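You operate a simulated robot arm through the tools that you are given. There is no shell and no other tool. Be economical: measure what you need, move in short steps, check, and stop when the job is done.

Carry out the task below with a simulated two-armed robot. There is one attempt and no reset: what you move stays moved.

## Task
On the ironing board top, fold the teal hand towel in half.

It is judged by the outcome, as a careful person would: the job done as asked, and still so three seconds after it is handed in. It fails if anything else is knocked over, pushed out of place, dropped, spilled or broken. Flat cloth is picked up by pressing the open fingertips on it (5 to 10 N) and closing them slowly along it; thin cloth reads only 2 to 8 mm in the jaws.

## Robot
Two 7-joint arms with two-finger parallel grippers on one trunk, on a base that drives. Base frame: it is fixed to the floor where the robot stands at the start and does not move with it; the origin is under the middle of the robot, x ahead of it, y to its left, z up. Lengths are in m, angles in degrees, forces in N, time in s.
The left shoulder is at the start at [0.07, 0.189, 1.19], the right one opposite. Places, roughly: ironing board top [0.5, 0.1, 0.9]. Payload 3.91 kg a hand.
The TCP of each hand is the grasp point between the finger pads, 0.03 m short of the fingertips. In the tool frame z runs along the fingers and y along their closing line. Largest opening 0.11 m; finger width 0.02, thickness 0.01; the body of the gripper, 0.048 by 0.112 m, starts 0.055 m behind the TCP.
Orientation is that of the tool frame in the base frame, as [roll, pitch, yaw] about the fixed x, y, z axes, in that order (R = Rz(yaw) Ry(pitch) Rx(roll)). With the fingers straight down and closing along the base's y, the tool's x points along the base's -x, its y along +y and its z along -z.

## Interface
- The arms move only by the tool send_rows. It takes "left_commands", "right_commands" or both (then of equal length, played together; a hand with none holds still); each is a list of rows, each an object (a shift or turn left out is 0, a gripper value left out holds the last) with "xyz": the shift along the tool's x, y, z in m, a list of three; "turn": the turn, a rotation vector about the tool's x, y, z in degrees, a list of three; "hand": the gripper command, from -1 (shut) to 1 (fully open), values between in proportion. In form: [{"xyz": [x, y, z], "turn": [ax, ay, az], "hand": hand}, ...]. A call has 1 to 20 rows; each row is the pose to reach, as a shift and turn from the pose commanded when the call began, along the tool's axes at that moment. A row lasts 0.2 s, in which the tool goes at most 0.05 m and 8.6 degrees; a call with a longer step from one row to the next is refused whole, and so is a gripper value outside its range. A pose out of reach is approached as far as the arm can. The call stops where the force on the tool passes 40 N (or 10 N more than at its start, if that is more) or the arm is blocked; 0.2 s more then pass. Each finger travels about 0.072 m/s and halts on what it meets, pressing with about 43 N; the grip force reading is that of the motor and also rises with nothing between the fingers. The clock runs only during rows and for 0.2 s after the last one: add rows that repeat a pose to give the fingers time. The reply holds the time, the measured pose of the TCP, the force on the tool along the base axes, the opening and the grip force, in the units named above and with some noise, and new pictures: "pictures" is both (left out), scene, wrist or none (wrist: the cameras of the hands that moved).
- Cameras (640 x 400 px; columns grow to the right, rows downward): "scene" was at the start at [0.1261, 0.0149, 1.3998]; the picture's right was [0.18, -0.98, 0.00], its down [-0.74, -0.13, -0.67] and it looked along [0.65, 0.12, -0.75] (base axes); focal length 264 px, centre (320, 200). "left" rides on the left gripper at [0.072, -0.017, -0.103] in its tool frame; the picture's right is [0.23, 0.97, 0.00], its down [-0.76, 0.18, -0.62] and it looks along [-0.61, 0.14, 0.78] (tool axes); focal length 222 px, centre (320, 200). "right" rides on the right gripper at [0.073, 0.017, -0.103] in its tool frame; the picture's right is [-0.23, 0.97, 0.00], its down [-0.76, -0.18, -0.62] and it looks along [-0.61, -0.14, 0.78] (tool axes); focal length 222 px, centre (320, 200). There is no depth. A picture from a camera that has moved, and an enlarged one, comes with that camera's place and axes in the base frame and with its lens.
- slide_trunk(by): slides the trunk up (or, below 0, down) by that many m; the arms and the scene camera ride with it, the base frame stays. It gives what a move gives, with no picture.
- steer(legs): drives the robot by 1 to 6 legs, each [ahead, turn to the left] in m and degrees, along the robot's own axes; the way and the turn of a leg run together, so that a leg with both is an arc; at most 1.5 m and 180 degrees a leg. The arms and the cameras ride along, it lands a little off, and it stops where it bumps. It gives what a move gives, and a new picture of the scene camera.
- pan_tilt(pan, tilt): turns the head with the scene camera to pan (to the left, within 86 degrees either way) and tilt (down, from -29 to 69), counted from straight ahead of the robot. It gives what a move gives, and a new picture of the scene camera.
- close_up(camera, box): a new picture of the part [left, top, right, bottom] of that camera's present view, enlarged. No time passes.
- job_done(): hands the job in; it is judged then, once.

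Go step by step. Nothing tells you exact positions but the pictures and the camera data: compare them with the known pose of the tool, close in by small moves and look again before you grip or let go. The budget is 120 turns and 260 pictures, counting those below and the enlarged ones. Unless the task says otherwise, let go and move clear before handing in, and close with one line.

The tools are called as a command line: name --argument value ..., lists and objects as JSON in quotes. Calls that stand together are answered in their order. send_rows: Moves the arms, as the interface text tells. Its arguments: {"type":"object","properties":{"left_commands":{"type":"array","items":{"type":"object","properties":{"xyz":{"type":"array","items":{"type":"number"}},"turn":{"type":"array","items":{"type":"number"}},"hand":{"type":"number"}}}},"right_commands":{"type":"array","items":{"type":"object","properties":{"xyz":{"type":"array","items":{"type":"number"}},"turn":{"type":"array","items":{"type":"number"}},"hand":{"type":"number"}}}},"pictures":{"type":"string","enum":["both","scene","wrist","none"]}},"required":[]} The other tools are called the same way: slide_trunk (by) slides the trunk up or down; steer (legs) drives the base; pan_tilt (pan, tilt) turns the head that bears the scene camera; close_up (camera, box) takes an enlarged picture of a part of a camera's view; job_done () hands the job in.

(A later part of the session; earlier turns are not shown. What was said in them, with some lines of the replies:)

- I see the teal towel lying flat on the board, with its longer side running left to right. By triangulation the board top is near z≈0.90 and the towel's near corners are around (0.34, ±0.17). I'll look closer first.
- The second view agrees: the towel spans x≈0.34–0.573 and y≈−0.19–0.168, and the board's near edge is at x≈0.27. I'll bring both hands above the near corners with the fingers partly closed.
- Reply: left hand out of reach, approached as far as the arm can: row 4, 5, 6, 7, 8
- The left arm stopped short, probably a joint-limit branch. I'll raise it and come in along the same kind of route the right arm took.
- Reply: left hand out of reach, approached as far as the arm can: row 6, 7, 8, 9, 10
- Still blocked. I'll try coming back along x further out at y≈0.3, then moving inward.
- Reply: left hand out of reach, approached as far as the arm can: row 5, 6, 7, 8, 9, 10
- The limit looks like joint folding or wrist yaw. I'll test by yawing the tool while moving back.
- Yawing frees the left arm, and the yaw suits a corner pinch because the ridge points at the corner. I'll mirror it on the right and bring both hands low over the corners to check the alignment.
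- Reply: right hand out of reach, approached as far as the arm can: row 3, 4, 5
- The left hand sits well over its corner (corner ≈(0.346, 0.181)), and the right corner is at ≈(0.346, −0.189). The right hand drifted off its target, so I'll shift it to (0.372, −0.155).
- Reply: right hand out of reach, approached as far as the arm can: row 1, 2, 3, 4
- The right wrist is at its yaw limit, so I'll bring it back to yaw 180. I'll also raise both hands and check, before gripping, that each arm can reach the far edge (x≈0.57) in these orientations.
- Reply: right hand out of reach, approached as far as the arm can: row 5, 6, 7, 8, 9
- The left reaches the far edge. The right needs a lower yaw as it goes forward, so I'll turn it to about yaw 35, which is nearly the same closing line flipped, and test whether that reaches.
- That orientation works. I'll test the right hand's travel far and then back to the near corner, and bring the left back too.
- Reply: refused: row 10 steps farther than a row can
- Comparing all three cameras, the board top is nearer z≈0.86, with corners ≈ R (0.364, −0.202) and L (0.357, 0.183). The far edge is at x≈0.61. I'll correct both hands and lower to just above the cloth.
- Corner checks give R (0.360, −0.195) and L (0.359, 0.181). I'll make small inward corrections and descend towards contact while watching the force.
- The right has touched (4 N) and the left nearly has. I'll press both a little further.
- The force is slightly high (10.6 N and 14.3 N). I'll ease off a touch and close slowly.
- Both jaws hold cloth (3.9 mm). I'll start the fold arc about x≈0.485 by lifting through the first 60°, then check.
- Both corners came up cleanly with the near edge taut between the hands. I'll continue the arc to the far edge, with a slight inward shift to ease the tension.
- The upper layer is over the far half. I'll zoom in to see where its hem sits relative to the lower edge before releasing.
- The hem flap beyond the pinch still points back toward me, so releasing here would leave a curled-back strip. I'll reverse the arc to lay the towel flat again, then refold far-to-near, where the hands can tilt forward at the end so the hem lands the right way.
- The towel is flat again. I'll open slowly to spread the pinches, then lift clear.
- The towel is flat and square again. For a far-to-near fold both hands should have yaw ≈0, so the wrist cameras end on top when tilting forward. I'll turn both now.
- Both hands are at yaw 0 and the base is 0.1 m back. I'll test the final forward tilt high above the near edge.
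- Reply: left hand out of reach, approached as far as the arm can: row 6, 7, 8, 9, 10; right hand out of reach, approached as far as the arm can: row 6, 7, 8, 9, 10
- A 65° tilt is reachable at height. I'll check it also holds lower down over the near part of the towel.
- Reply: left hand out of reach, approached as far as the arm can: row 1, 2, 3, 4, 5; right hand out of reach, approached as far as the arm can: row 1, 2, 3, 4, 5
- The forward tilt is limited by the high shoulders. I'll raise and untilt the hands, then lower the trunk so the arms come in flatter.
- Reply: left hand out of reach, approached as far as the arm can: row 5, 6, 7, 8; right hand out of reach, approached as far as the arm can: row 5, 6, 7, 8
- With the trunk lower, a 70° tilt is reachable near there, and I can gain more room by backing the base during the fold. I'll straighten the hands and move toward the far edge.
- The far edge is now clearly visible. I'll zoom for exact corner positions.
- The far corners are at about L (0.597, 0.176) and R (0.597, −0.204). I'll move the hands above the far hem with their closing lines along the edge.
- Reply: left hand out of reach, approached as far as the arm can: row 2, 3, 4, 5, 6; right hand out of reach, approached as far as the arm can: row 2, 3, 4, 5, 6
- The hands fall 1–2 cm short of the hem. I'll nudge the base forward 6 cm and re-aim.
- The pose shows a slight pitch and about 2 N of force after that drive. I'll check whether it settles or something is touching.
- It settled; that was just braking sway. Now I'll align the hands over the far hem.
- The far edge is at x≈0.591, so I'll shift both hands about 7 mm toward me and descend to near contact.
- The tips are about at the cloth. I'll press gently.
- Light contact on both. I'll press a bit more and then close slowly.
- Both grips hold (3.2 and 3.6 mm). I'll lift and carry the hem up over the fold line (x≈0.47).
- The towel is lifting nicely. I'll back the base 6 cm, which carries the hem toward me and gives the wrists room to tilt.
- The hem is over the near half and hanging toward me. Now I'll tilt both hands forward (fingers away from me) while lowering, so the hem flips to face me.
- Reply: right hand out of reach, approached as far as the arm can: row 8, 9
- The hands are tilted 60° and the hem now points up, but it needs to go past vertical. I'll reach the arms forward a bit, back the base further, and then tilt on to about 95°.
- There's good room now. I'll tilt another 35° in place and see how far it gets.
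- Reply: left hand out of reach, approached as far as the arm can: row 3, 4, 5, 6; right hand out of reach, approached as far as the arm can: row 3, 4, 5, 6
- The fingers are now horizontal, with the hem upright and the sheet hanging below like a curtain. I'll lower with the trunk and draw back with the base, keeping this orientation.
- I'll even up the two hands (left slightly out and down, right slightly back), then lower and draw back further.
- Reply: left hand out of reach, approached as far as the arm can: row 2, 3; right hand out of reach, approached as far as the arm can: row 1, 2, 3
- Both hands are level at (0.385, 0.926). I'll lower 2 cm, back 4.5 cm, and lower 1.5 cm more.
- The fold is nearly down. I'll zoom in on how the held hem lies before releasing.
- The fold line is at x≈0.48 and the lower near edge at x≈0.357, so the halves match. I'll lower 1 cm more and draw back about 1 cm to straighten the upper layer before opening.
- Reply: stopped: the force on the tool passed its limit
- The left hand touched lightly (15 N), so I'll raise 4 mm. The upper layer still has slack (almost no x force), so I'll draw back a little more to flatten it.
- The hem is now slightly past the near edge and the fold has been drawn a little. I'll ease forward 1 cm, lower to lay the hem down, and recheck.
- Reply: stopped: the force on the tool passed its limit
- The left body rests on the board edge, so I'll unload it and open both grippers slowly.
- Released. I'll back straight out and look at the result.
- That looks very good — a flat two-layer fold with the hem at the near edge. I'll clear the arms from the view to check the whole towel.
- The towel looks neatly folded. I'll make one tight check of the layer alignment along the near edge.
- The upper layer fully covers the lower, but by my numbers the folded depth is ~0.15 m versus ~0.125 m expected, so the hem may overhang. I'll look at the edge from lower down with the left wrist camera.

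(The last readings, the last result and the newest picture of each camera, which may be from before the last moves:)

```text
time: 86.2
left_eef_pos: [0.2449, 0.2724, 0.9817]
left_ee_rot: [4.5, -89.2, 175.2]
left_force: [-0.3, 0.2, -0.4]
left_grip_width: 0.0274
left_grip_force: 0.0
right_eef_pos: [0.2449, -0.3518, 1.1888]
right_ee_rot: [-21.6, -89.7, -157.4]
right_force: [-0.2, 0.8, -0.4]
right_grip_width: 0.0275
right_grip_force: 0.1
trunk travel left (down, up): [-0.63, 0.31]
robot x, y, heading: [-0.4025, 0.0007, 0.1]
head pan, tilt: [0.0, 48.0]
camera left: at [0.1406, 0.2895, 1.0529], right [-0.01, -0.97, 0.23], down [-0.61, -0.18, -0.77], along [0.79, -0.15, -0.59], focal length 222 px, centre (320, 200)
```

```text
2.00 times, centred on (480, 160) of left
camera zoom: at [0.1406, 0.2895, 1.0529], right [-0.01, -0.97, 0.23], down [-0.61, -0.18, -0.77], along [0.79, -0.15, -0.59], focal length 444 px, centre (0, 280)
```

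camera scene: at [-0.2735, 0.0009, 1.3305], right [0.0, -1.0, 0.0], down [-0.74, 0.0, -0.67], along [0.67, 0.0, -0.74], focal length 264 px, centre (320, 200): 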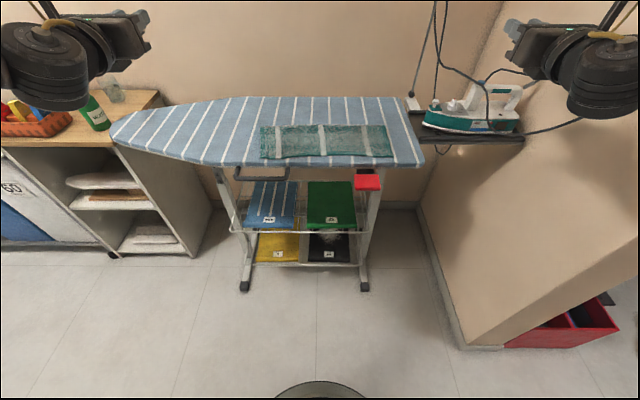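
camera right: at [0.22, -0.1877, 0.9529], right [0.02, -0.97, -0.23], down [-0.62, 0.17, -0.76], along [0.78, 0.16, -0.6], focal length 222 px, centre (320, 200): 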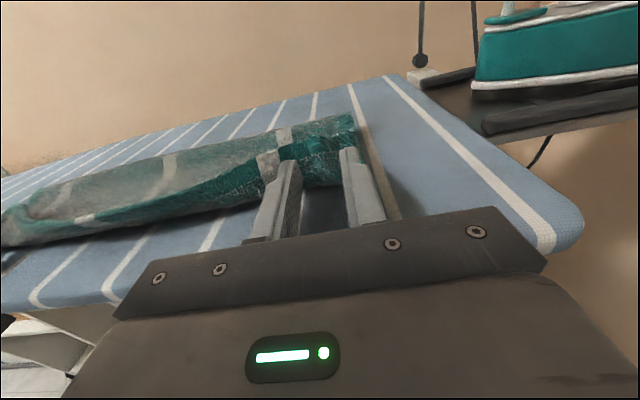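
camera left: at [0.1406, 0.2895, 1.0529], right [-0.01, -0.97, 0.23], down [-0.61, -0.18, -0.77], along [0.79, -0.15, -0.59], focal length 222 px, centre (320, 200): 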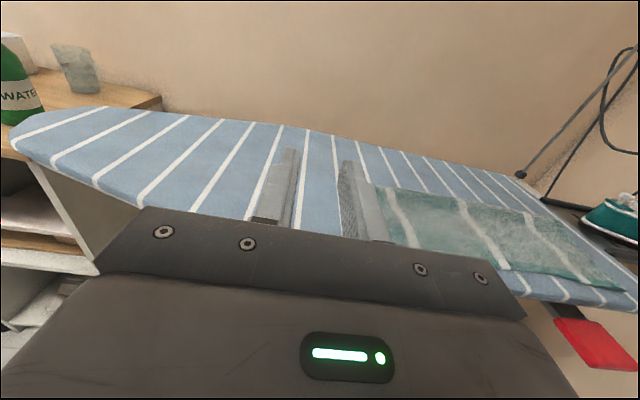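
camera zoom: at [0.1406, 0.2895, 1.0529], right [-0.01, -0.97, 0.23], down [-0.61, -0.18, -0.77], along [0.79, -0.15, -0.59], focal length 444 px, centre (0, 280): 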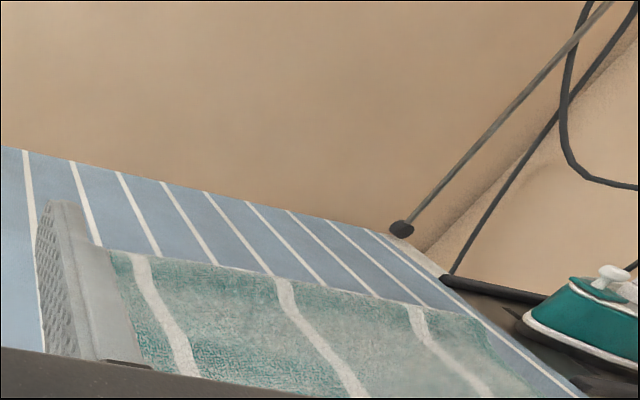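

Numerically the upper layer is ~0.154 m deep and the lower ~0.10 m, so the hem overhangs by several cm. That isn't a true half. I'll fix it by gripping the overhanging near hem (single layer there), peeling back past the fold, and re-laying it. First I'll straighten the hands.

send_rows --left_commands '[{"xyz": [0.03, 0, 0], "turn": [0, -8.2, 0]}, {"xyz": [0.06, 0.01, 0], "turn": [0, -16.4, 0]}, {"xyz": [0.09, 0.02, 0], "turn": [0, -24.6, 0]}, {"xyz": [0.12, 0.03, 0], "turn": [0, -32.8, 0]}, {"xyz": [0.12, 0.05, 0], "turn": [0, -41, 0]}, {"xyz": [0.12, 0.07, 0], "turn": [0, -49.2, 0]}, {"xyz": [0.12, 0.09, 0], "turn": [0, -57.4, 0]}, {"xyz": [0.12, 0.1, 0], "turn": [0, -65.6, 0]}, {"xyz": [0.12, 0.11, 0], "turn": [0, -73.8, 0]}, {"xyz": [0.12, 0.12, 0], "turn": [0, -82, 0]}, {"xyz": [0.12, 0.12, 0], "turn": [0, -90, 0]}, {"xyz": [0.12, 0.12, 0], "turn": [0, -90, 0]}]' --right_commands '[{"xyz": [-0.01, -0.02, 0], "turn": [0, -8.2, 0]}, {"xyz": [-0.02, -0.04, 0], "turn": [0, -16.4, 0]}, {"xyz": [-0.03, -0.06, 0], "turn": [0, -24.6, 0]}, {"xyz": [-0.04, -0.08, 0], "turn": [0, -32.8, 0]}, {"xyz": [-0.05, -0.1, 0], "turn": [0, -41, 0]}, {"xyz": [-0.06, -0.12, 0], "turn": [0, -49.2, 0]}, {"xyz": [-0.07, -0.14, 0], "turn": [0, -57.4, 0]}, {"xyz": [-0.08, -0.16, 0], "turn": [0, -65.6, 0]}, {"xyz": [-0.08, -0.18, 0], "turn": [0, -73.8, 0]}, {"xyz": [-0.08, -0.18, 0], "turn": [0, -82, 0]}, {"xyz": [-0.08, -0.18, 0], "turn": [0, -90, 0]}, {"xyz": [-0.08, -0.18, 0], "turn": [0, -90, 0]}]' --pictures "scene"

```text
time: 88.8
left_eef_pos: [0.2437, 0.152, 1.1021]
left_ee_rot: [180.0, -0.9, -0.4]
left_force: [-0.2, -0.4, 0.1]
left_grip_width: 0.0277
left_grip_force: 0.1
left hand out of reach, approached as far as the arm can: row 2, 3
right_eef_pos: [0.2435, -0.17, 1.1133]
right_ee_rot: [-179.9, -0.4, 1.1]
right_force: [0.3, 1.0, -1.3]
right_grip_width: 0.0275
right_grip_force: 0.0
trunk travel left (down, up): [-0.63, 0.31]
robot x, y, heading: [-0.3969, 0.0034, 0.1]
head pan, tilt: [0.0, 48.0]
camera scene: at [-0.274, 0.0008, 1.3305], right [0.0, -1.0, 0.0], down [-0.74, 0.0, -0.67], along [0.67, 0.0, -0.74], focal length 264 px, centre (320, 200)
```

scene: 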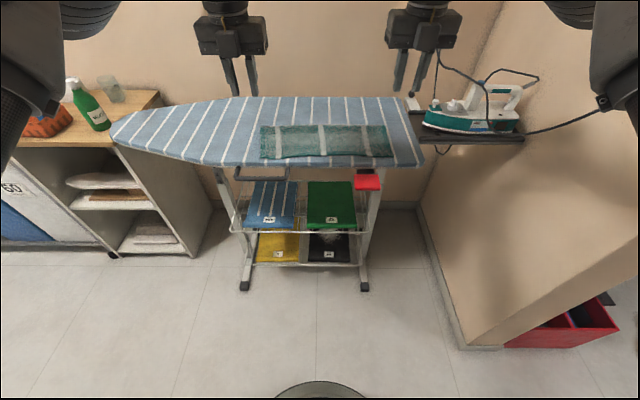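

Hands vertical. Driving forward 0.28 m, then viewing from above.

steer --legs '[[0.28, 0]]'

pan_tilt --pan 0 --tilt 55

close_up --camera "scene" --box '[220, 90, 440, 225]'

```text
time: 90.8
left_eef_pos: [0.5229, 0.1506, 1.1012]
left_ee_rot: [179.9, -0.9, -0.6]
left_force: [-0.3, -0.9, -0.4]
left_grip_width: 0.0277
left_grip_force: 0.0
right_eef_pos: [0.5235, -0.1713, 1.1121]
right_ee_rot: [-179.9, -0.3, 1.0]
right_force: [-0.6, -0.6, 0.1]
right_grip_width: 0.0277
right_grip_force: 0.1
trunk travel left (down, up): [-0.63, 0.31]
robot x, y, heading: [-0.1205, -0.0015, 0.0]
head pan, tilt: [0.0, 48.0]
camera scene: at [0.0056, 0.0003, 1.3303], right [0.0, -1.0, 0.0], down [-0.74, 0.0, -0.67], along [0.67, 0.0, -0.74], focal length 264 px, centre (320, 200)
```

scene: 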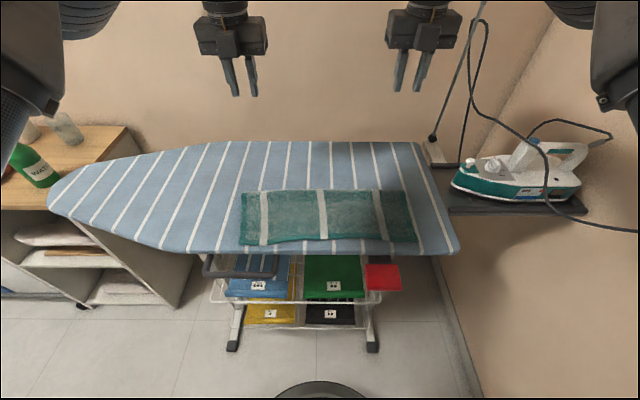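

```text
time: 91.5
left_eef_pos: [0.5238, 0.1504, 1.101]
left_ee_rot: [-180.0, -0.7, -0.6]
left_force: [0.0, 0.8, -0.7]
left_grip_width: 0.0276
left_grip_force: 0.1
right_eef_pos: [0.5237, -0.172, 1.1104]
right_ee_rot: [-179.9, -0.3, 0.9]
right_force: [0.8, 0.3, -0.2]
right_grip_width: 0.0276
right_grip_force: 0.0
trunk travel left (down, up): [-0.63, 0.31]
robot x, y, heading: [-0.1227, 0.0008, 0.1]
head pan, tilt: [0.0, 55.0]
camera scene: at [0.0, 0.0003, 1.321], right [0.0, -1.0, 0.0], down [-0.82, 0.0, -0.57], along [0.57, 0.0, -0.82], focal length 264 px, centre (320, 200)
```

scene: 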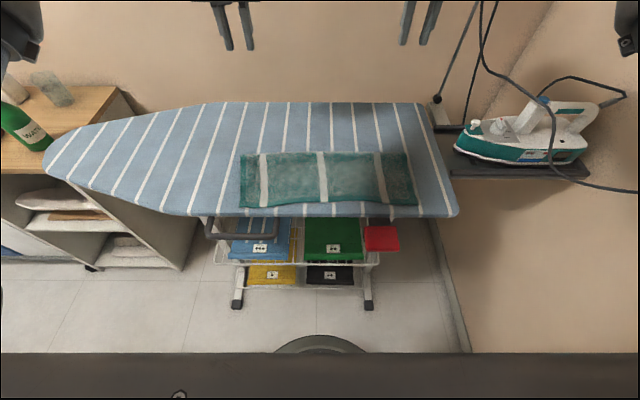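

```text
2.91 times, centred on (330, 158) of scene
camera zoom: at [0.0, 0.0003, 1.321], right [0.0, -1.0, 0.0], down [-0.82, 0.0, -0.57], along [0.57, 0.0, -0.82], focal length 769 px, centre (291, 324)
```

zoom: 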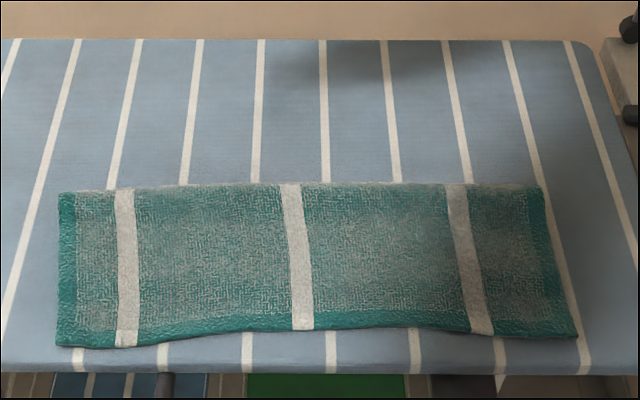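

Measured: hem ≈0.30, fold ≈0.45, lower near edge ≈0.35. I'll bring both hands vertically over the near hem corners.

send_rows --left_commands '[{"xyz": [-0.045, 0.002, 0.0], "hand": -0.364}, {"xyz": [-0.09, 0.005, 0.01]}, {"xyz": [-0.135, 0.008, 0.02]}, {"xyz": [-0.175, 0.01, 0.045]}, {"xyz": [-0.213, 0.013, 0.075]}, {"xyz": [-0.213, 0.013, 0.12]}, {"xyz": [-0.213, 0.013, 0.165]}, {"xyz": [-0.213, 0.013, 0.175]}, {"xyz": [-0.213, 0.013, 0.175]}]' --right_commands '[{"xyz": [-0.045, 0.0, 0.0], "hand": -0.364}, {"xyz": [-0.09, 0.001, 0.01]}, {"xyz": [-0.135, 0.001, 0.02]}, {"xyz": [-0.175, 0.002, 0.045]}, {"xyz": [-0.21, 0.002, 0.075]}, {"xyz": [-0.21, 0.002, 0.12]}, {"xyz": [-0.21, 0.002, 0.165]}, {"xyz": [-0.21, 0.002, 0.185]}, {"xyz": [-0.21, 0.002, 0.185]}]'

```text
time: 93.5
left_eef_pos: [0.3143, 0.1388, 0.9231]
left_ee_rot: [180.0, -0.9, -0.4]
left_force: [-0.9, 0.1, -0.6]
left_grip_width: 0.0349
left_grip_force: 0.0
right_eef_pos: [0.314, -0.1746, 0.9244]
right_ee_rot: [-180.0, -0.3, 0.9]
right_force: [0.0, 0.1, 0.8]
right_grip_width: 0.0348
right_grip_force: 0.1
trunk travel left (down, up): [-0.63, 0.31]
robot x, y, heading: [-0.1214, 0.0053, -0.0]
head pan, tilt: [0.0, 55.0]
camera scene: at [-0.0005, 0.0004, 1.321], right [0.0, -1.0, 0.0], down [-0.82, 0.0, -0.57], along [0.57, 0.0, -0.82], focal length 264 px, centre (320, 200)
camera right: at [0.3862, -0.1899, 1.0275], right [-0.21, -0.98, 0.0], down [-0.77, 0.16, 0.62], along [-0.61, 0.13, -0.78], focal length 222 px, centre (320, 200)
camera left: at [0.3842, 0.1557, 1.0276], right [0.22, -0.98, 0.0], down [-0.77, -0.17, 0.61], along [-0.6, -0.14, -0.79], focal length 222 px, centre (320, 200)
```

scene: 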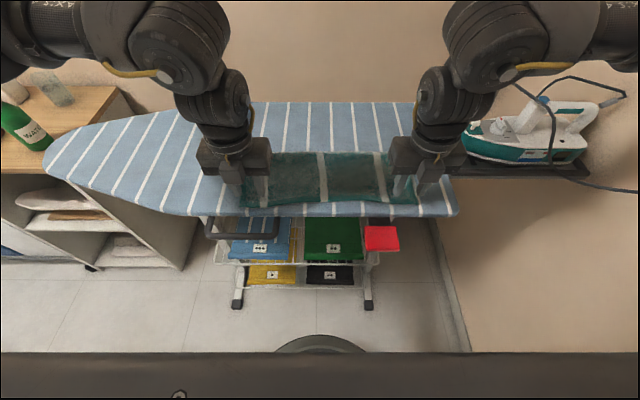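
right: 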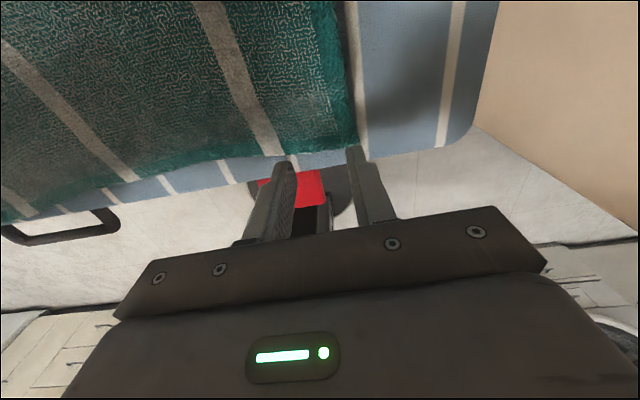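
left: 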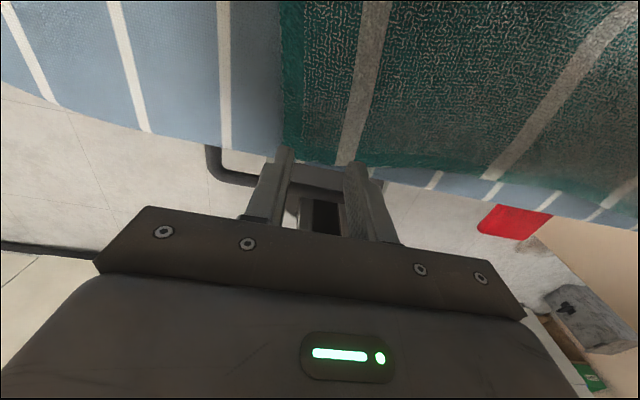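

The hem sits close to the board's rounded edge. I'll shift 1 cm inward, since flap size doesn't matter for this lift-and-relay, and go down to contact.

send_rows --left_commands '[{"xyz": [0.01, 0, 0.008]}, {"xyz": [0.01, 0, 0.016]}, {"xyz": [0.01, 0, 0.022]}, {"xyz": [0.01, 0, 0.026]}, {"xyz": [0.01, 0, 0.026]}]' --right_commands '[{"xyz": [0.01, 0, 0.008]}, {"xyz": [0.01, 0, 0.016]}, {"xyz": [0.01, 0, 0.022]}, {"xyz": [0.01, 0, 0.027]}, {"xyz": [0.01, 0, 0.027]}]' --pictures "none"

```text
time: 94.7
left_eef_pos: [0.3233, 0.1394, 0.8969]
left_ee_rot: [-180.0, -0.9, -0.5]
left_force: [-0.3, -0.2, 0.3]
left_grip_width: 0.0348
left_grip_force: 0.1
right_eef_pos: [0.3244, -0.1765, 0.8974]
right_ee_rot: [-179.9, -0.3, 0.9]
right_force: [-0.2, -1.1, -0.2]
right_grip_width: 0.0349
right_grip_force: 0.1
trunk travel left (down, up): [-0.63, 0.31]
robot x, y, heading: [-0.1214, 0.0021, -0.3]
head pan, tilt: [0.0, 55.0]
```

send_rows --left_commands '[{"xyz": [0, 0, 0.0015]}, {"xyz": [0, 0, 0.003]}, {"xyz": [0, 0, 0.004]}]' --right_commands '[{"xyz": [0, 0, 0.0015]}, {"xyz": [0, 0, 0.003]}, {"xyz": [0, 0, 0.0045]}]' --pictures "none"

```text
time: 95.5
left_eef_pos: [0.3238, 0.1389, 0.8926]
left_ee_rot: [179.8, -0.9, -0.4]
left_force: [3.2, 0.3, 4.8]
left_grip_width: 0.0347
left_grip_force: 0.0
right_eef_pos: [0.3245, -0.1768, 0.8932]
right_ee_rot: [-179.8, -0.3, 0.9]
right_force: [-1.2, 1.5, 4.4]
right_grip_width: 0.035
right_grip_force: 0.0
trunk travel left (down, up): [-0.63, 0.31]
robot x, y, heading: [-0.1219, -0.0041, -0.0]
head pan, tilt: [0.0, 55.0]
```

Contact is about 5 N on both hands. I'll press a hair more and close slowly.

send_rows --left_commands '[{"xyz": [0, 0, 0.0005]}, {"xyz": [0, 0, 0.0007], "hand": -0.42}, {"xyz": [0, 0, 0.0007], "hand": -0.47}, {"xyz": [0, 0, 0.0007], "hand": -0.52}, {"xyz": [0, 0, 0.0007], "hand": -0.57}, {"xyz": [0, 0, 0.0007], "hand": -0.62}, {"xyz": [0, 0, 0.0007], "hand": -0.67}, {"xyz": [0, 0, 0.0007], "hand": -0.72}, {"xyz": [0, 0, 0.0007], "hand": -0.77}, {"xyz": [0, 0, 0.0007], "hand": -0.82}, {"xyz": [0, 0, 0.0007], "hand": -0.87}, {"xyz": [0, 0, 0.0007], "hand": -0.92}, {"xyz": [0, 0, 0.0007], "hand": -0.97}, {"xyz": [0, 0, 0.0007], "hand": -1}, {"xyz": [0, 0, 0.0007], "hand": -1}]' --right_commands '[{"xyz": [0, 0, 0.0005]}, {"xyz": [0, 0, 0.0007], "hand": -0.42}, {"xyz": [0, 0, 0.0007], "hand": -0.47}, {"xyz": [0, 0, 0.0007], "hand": -0.52}, {"xyz": [0, 0, 0.0007], "hand": -0.57}, {"xyz": [0, 0, 0.0007], "hand": -0.62}, {"xyz": [0, 0, 0.0007], "hand": -0.67}, {"xyz": [0, 0, 0.0007], "hand": -0.72}, {"xyz": [0, 0, 0.0007], "hand": -0.77}, {"xyz": [0, 0, 0.0007], "hand": -0.82}, {"xyz": [0, 0, 0.0007], "hand": -0.87}, {"xyz": [0, 0, 0.0007], "hand": -0.92}, {"xyz": [0, 0, 0.0007], "hand": -0.97}, {"xyz": [0, 0, 0.0007], "hand": -1}, {"xyz": [0, 0, 0.0007], "hand": -1}]'

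```text
time: 98.7
left_eef_pos: [0.3227, 0.1375, 0.8927]
left_ee_rot: [179.9, -1.0, -0.4]
left_force: [1.5, -19.9, 11.1]
left_grip_width: 0.0036
left_grip_force: 42.8
right_eef_pos: [0.3237, -0.1766, 0.8925]
right_ee_rot: [-179.7, -0.4, 0.8]
right_force: [0.4, 19.5, 7.4]
right_grip_width: 0.0036
right_grip_force: 43.3
trunk travel left (down, up): [-0.63, 0.31]
robot x, y, heading: [-0.1219, -0.0002, -0.1]
head pan, tilt: [0.0, 55.0]
camera scene: at [-0.0023, 0.0001, 1.3213], right [0.0, -1.0, 0.0], down [-0.82, 0.0, -0.57], along [0.57, 0.0, -0.82], focal length 264 px, centre (320, 200)
camera right: at [0.3951, -0.192, 0.9972], right [-0.21, -0.98, -0.01], down [-0.77, 0.16, 0.62], along [-0.6, 0.14, -0.79], focal length 222 px, centre (320, 200)
camera left: at [0.3931, 0.1536, 0.998], right [0.22, -0.98, 0.01], down [-0.77, -0.17, 0.61], along [-0.6, -0.14, -0.79], focal length 222 px, centre (320, 200)
```

scene: 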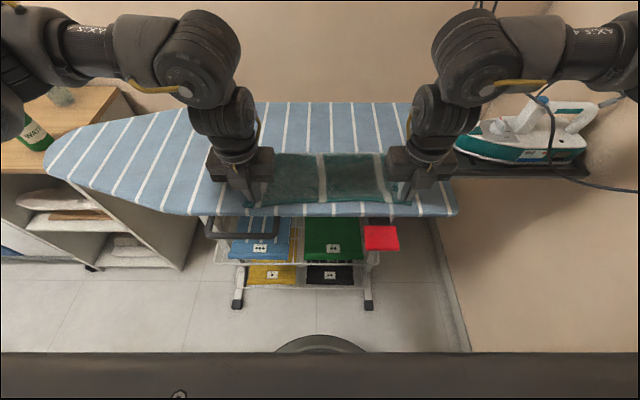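
right: 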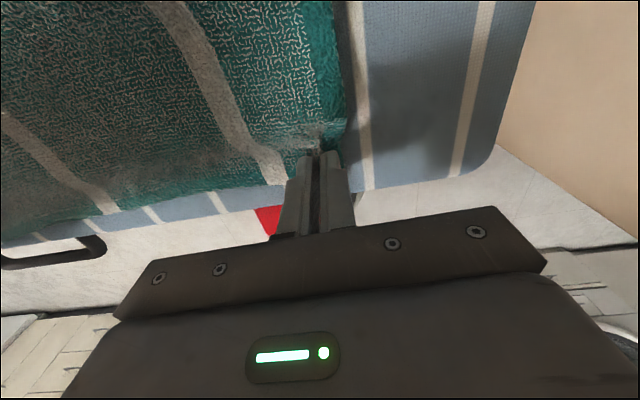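
left: 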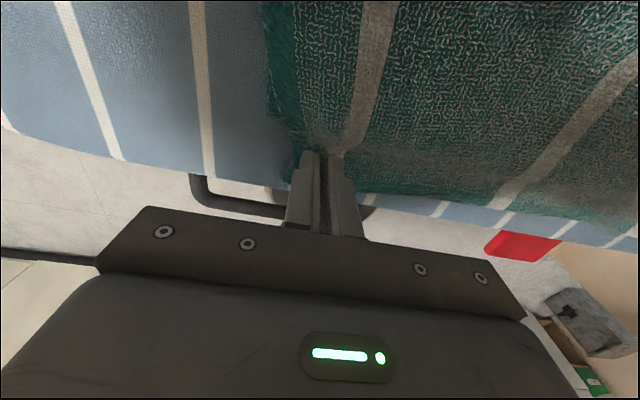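

Both grips hold. I'll peel the upper layer up and forward past the old fold.

send_rows --left_commands '[{"xyz": [0.004, 0.003, -0.025]}, {"xyz": [0.015, 0.006, -0.05]}, {"xyz": [0.035, 0.006, -0.075]}, {"xyz": [0.06, 0.006, -0.092]}, {"xyz": [0.09, 0.006, -0.1]}, {"xyz": [0.12, 0.006, -0.1]}, {"xyz": [0.15, 0.006, -0.09]}, {"xyz": [0.175, 0.006, -0.075]}, {"xyz": [0.195, 0.006, -0.065]}, {"xyz": [0.195, 0.006, -0.065]}]' --right_commands '[{"xyz": [0.004, -0.003, -0.025]}, {"xyz": [0.015, -0.006, -0.05]}, {"xyz": [0.035, -0.006, -0.075]}, {"xyz": [0.06, -0.006, -0.092]}, {"xyz": [0.09, -0.006, -0.1]}, {"xyz": [0.12, -0.006, -0.1]}, {"xyz": [0.15, -0.006, -0.09]}, {"xyz": [0.175, -0.006, -0.075]}, {"xyz": [0.195, -0.006, -0.065]}, {"xyz": [0.195, -0.006, -0.065]}]' --pictures "scene"

close_up --camera "scene" --box '[220, 90, 440, 225]'

```text
time: 100.9
left_eef_pos: [0.519, 0.1311, 0.9587]
left_ee_rot: [-179.9, -0.9, -0.5]
left_force: [0.0, -3.0, 0.1]
left_grip_width: 0.003
left_grip_force: 43.0
right_eef_pos: [0.5161, -0.1668, 0.9591]
right_ee_rot: [-179.9, -0.3, 0.9]
right_force: [0.1, 2.2, 0.1]
right_grip_width: 0.0033
right_grip_force: 42.3
trunk travel left (down, up): [-0.63, 0.31]
robot x, y, heading: [-0.1211, 0.0033, 0.0]
head pan, tilt: [0.0, 55.0]
camera scene: at [-0.0016, 0.0004, 1.3211], right [0.0, -1.0, 0.0], down [-0.82, 0.0, -0.57], along [0.57, 0.0, -0.82], focal length 264 px, centre (320, 200)
```

scene: 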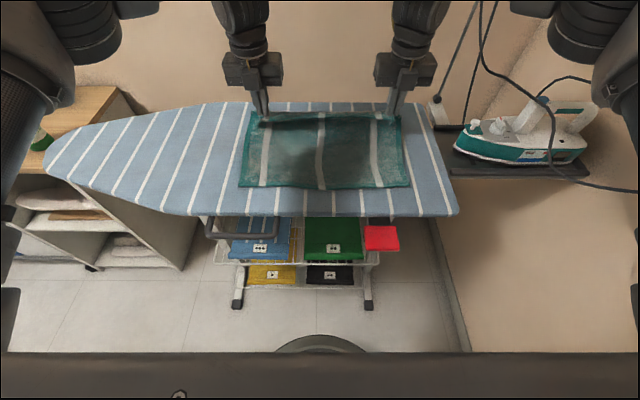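

```text
2.91 times, centred on (330, 158) of scene
camera zoom: at [-0.0016, 0.0004, 1.3211], right [0.0, -1.0, 0.0], down [-0.82, 0.0, -0.57], along [0.57, 0.0, -0.82], focal length 769 px, centre (291, 324)
```

zoom: 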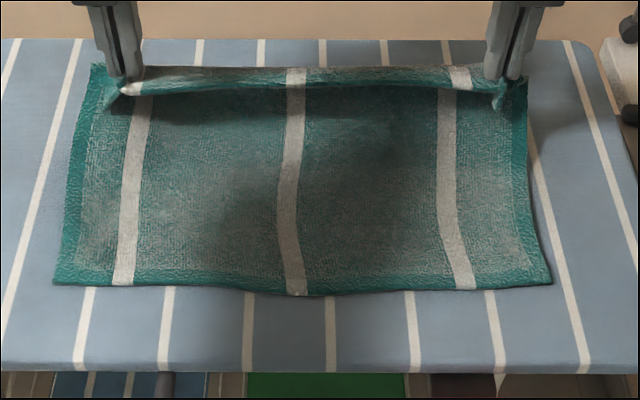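

That's a clear view: the lower near edge is at x≈0.35. I'll return along the arc to lay the hem right on it.

send_rows --left_commands '[{"xyz": [-0.025, 0, -0.015]}, {"xyz": [-0.055, 0, -0.025]}, {"xyz": [-0.085, 0, -0.023]}, {"xyz": [-0.11, 0, -0.01]}, {"xyz": [-0.13, 0, 0.01]}, {"xyz": [-0.14, 0, 0.03]}, {"xyz": [-0.145, 0, 0.047]}, {"xyz": [-0.147, 0, 0.053]}, {"xyz": [-0.147, 0, 0.053]}]' --right_commands '[{"xyz": [-0.025, 0, -0.015]}, {"xyz": [-0.055, 0, -0.025]}, {"xyz": [-0.085, 0, -0.023]}, {"xyz": [-0.11, 0, -0.01]}, {"xyz": [-0.13, 0, 0.01]}, {"xyz": [-0.14, 0, 0.03]}, {"xyz": [-0.145, 0, 0.047]}, {"xyz": [-0.147, 0, 0.053]}, {"xyz": [-0.147, 0, 0.053]}]'

close_up --camera "scene" --box '[220, 90, 440, 225]'

```text
time: 102.9
left_eef_pos: [0.3698, 0.1318, 0.9051]
left_ee_rot: [179.9, -0.9, -0.3]
left_force: [-0.5, -3.3, 0.1]
left_grip_width: 0.0032
left_grip_force: 43.3
right_eef_pos: [0.3726, -0.1693, 0.9032]
right_ee_rot: [-179.9, -0.3, 0.9]
right_force: [-0.1, 4.6, 0.0]
right_grip_width: 0.0033
right_grip_force: 43.0
trunk travel left (down, up): [-0.63, 0.31]
robot x, y, heading: [-0.1214, 0.0031, -0.0]
head pan, tilt: [0.0, 55.0]
camera scene: at [-0.0008, 0.0003, 1.3211], right [0.0, -1.0, 0.0], down [-0.82, 0.0, -0.57], along [0.57, 0.0, -0.82], focal length 264 px, centre (320, 200)
camera right: at [0.4441, -0.1843, 1.0083], right [-0.21, -0.98, 0.0], down [-0.77, 0.16, 0.62], along [-0.61, 0.13, -0.78], focal length 222 px, centre (320, 200)
camera left: at [0.4415, 0.1481, 1.0102], right [0.22, -0.98, 0.0], down [-0.77, -0.17, 0.61], along [-0.6, -0.14, -0.79], focal length 222 px, centre (320, 200)
```

scene: 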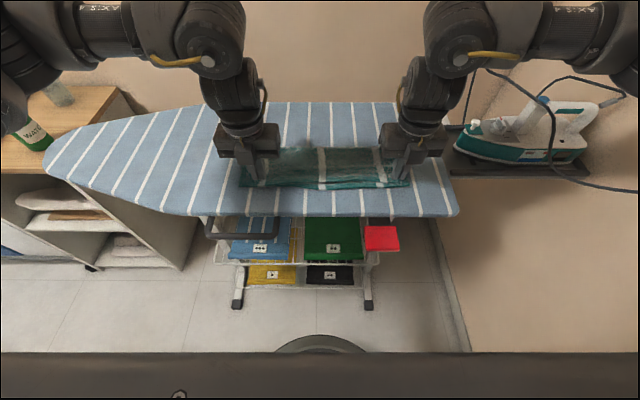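
right: 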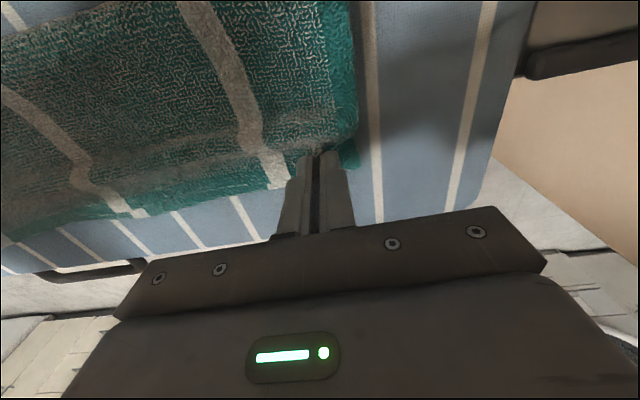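
left: 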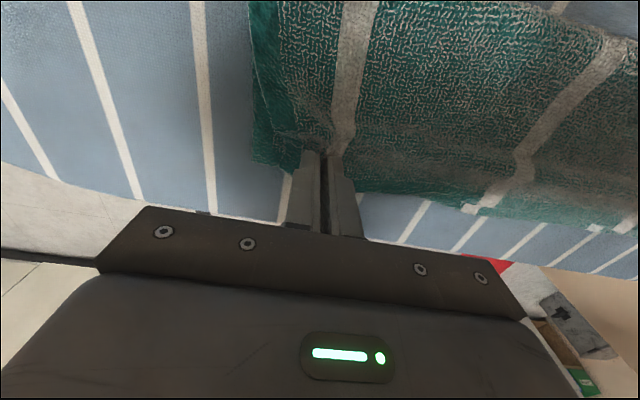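

```text
2.91 times, centred on (330, 158) of scene
camera zoom: at [-0.0008, 0.0003, 1.3211], right [0.0, -1.0, 0.0], down [-0.82, 0.0, -0.57], along [0.57, 0.0, -0.82], focal length 769 px, centre (291, 324)
```

zoom: 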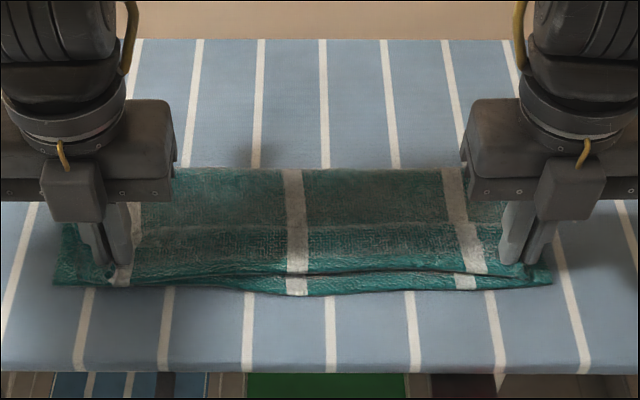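

The hem is now lined up with the lower edge. I'll lower slightly, open slowly, and lift clear.

send_rows --left_commands '[{"xyz": [-0.002, 0, 0.004]}, {"xyz": [-0.004, 0, 0.007]}, {"xyz": [-0.004, 0, 0.007], "hand": -0.9}, {"xyz": [-0.004, 0, 0.007], "hand": -0.8}, {"xyz": [-0.004, 0, 0.007], "hand": -0.7}, {"xyz": [-0.004, 0, 0.007], "hand": -0.6}, {"xyz": [-0.004, 0, 0.007], "hand": -0.5}, {"xyz": [-0.004, 0, 0.007], "hand": -0.4}, {"xyz": [-0.004, 0, 0.007], "hand": -0.4}, {"xyz": [-0.004, 0, -0.02]}, {"xyz": [-0.004, 0, -0.06]}, {"xyz": [-0.004, 0, -0.1]}, {"xyz": [-0.004, 0, -0.14]}, {"xyz": [-0.004, 0, -0.18]}]' --right_commands '[{"xyz": [-0.002, 0, 0.004]}, {"xyz": [-0.004, 0, 0.006]}, {"xyz": [-0.004, 0, 0.006], "hand": -0.9}, {"xyz": [-0.004, 0, 0.006], "hand": -0.8}, {"xyz": [-0.004, 0, 0.006], "hand": -0.7}, {"xyz": [-0.004, 0, 0.006], "hand": -0.6}, {"xyz": [-0.004, 0, 0.006], "hand": -0.5}, {"xyz": [-0.004, 0, 0.006], "hand": -0.4}, {"xyz": [-0.004, 0, 0.006], "hand": -0.4}, {"xyz": [-0.004, 0, -0.02]}, {"xyz": [-0.004, 0, -0.06]}, {"xyz": [-0.004, 0, -0.1]}, {"xyz": [-0.004, 0, -0.14]}, {"xyz": [-0.004, 0, -0.18]}]' --pictures "scene"

close_up --camera "scene" --box '[220, 90, 440, 225]'

```text
time: 105.9
left_eef_pos: [0.3631, 0.133, 1.0873]
left_ee_rot: [180.0, -1.1, -0.4]
left_force: [-1.2, 0.1, 0.0]
left_grip_width: 0.0332
left_grip_force: 0.0
right_eef_pos: [0.3625, -0.1697, 1.0854]
right_ee_rot: [-179.8, -0.4, 0.9]
right_force: [1.0, 0.0, -0.1]
right_grip_width: 0.0329
right_grip_force: 0.0
trunk travel left (down, up): [-0.63, 0.31]
robot x, y, heading: [-0.1196, 0.0036, 0.0]
head pan, tilt: [0.0, 55.0]
camera scene: at [-0.0038, 0.0002, 1.3212], right [0.0, -1.0, 0.0], down [-0.82, 0.0, -0.58], along [0.58, 0.0, -0.82], focal length 264 px, centre (320, 200)
```

scene: 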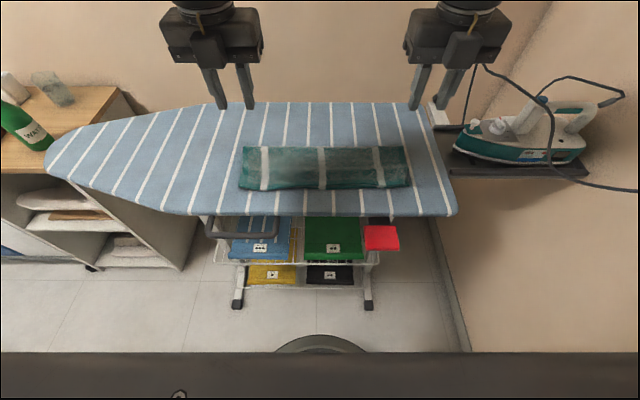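

```text
2.91 times, centred on (330, 158) of scene
camera zoom: at [-0.0038, 0.0002, 1.3212], right [0.0, -1.0, 0.0], down [-0.82, 0.0, -0.58], along [0.58, 0.0, -0.82], focal length 769 px, centre (291, 324)
```

zoom: 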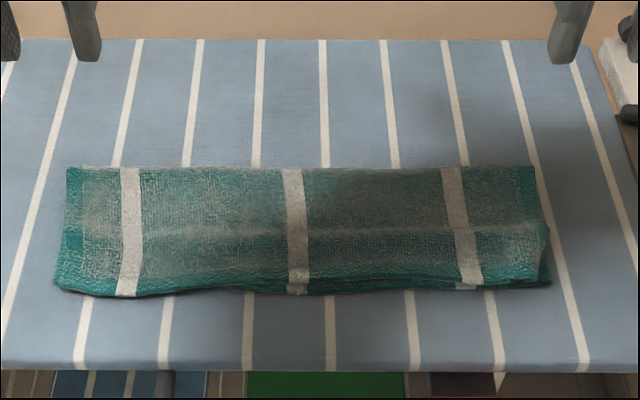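

The halves now align within about a centimetre. I'll take a last close look after the cloth settles.

send_rows --left_commands '[{"xyz": [0, 0, -0.03]}, {"xyz": [0, 0, -0.06]}, {"xyz": [0, 0, -0.06]}, {"xyz": [0, 0, -0.06]}, {"xyz": [0, 0, -0.06]}]' --right_commands '[{"xyz": [0, 0, -0.03]}, {"xyz": [0, 0, -0.06]}, {"xyz": [0, 0, -0.06]}, {"xyz": [0, 0, -0.06]}, {"xyz": [0, 0, -0.06]}]' --pictures "none"

close_up --camera "scene" --box '[230, 135, 420, 215]'

```text
time: 107.1
left_eef_pos: [0.3646, 0.1333, 1.1449]
left_ee_rot: [180.0, -0.8, -0.5]
left_force: [-0.5, -0.5, -0.5]
left_grip_width: 0.0332
left_grip_force: 0.0
right_eef_pos: [0.3663, -0.1687, 1.1447]
right_ee_rot: [-179.9, -0.4, 0.9]
right_force: [0.1, 0.7, 0.2]
right_grip_width: 0.033
right_grip_force: 0.1
trunk travel left (down, up): [-0.63, 0.31]
robot x, y, heading: [-0.1205, -0.0019, -0.3]
head pan, tilt: [0.0, 55.0]
```

```text
3.37 times, centred on (325, 175) of scene
camera zoom: at [-0.001, 0.0003, 1.3211], right [0.0, -1.0, 0.0], down [-0.82, 0.0, -0.57], along [0.57, 0.0, -0.82], focal length 890 px, centre (303, 284)
```

zoom: 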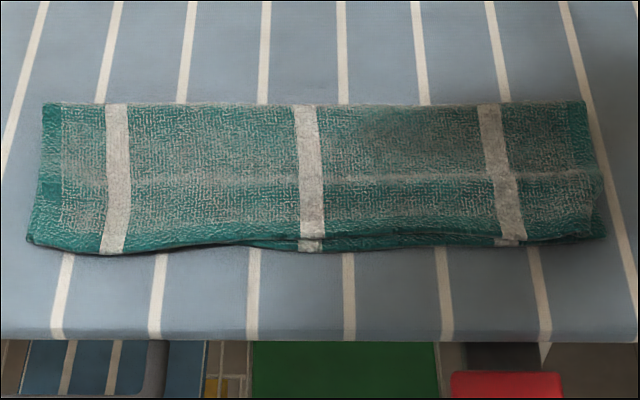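

The towel lies folded in half with edges and stripes aligned to about a centimetre. Both hands are clear and nothing else has moved, so I'm handing in.

job_done

```text
The job is handed in.
```

The teal hand towel is folded in half on the ironing board, with its edges lined up to within about a centimetre.
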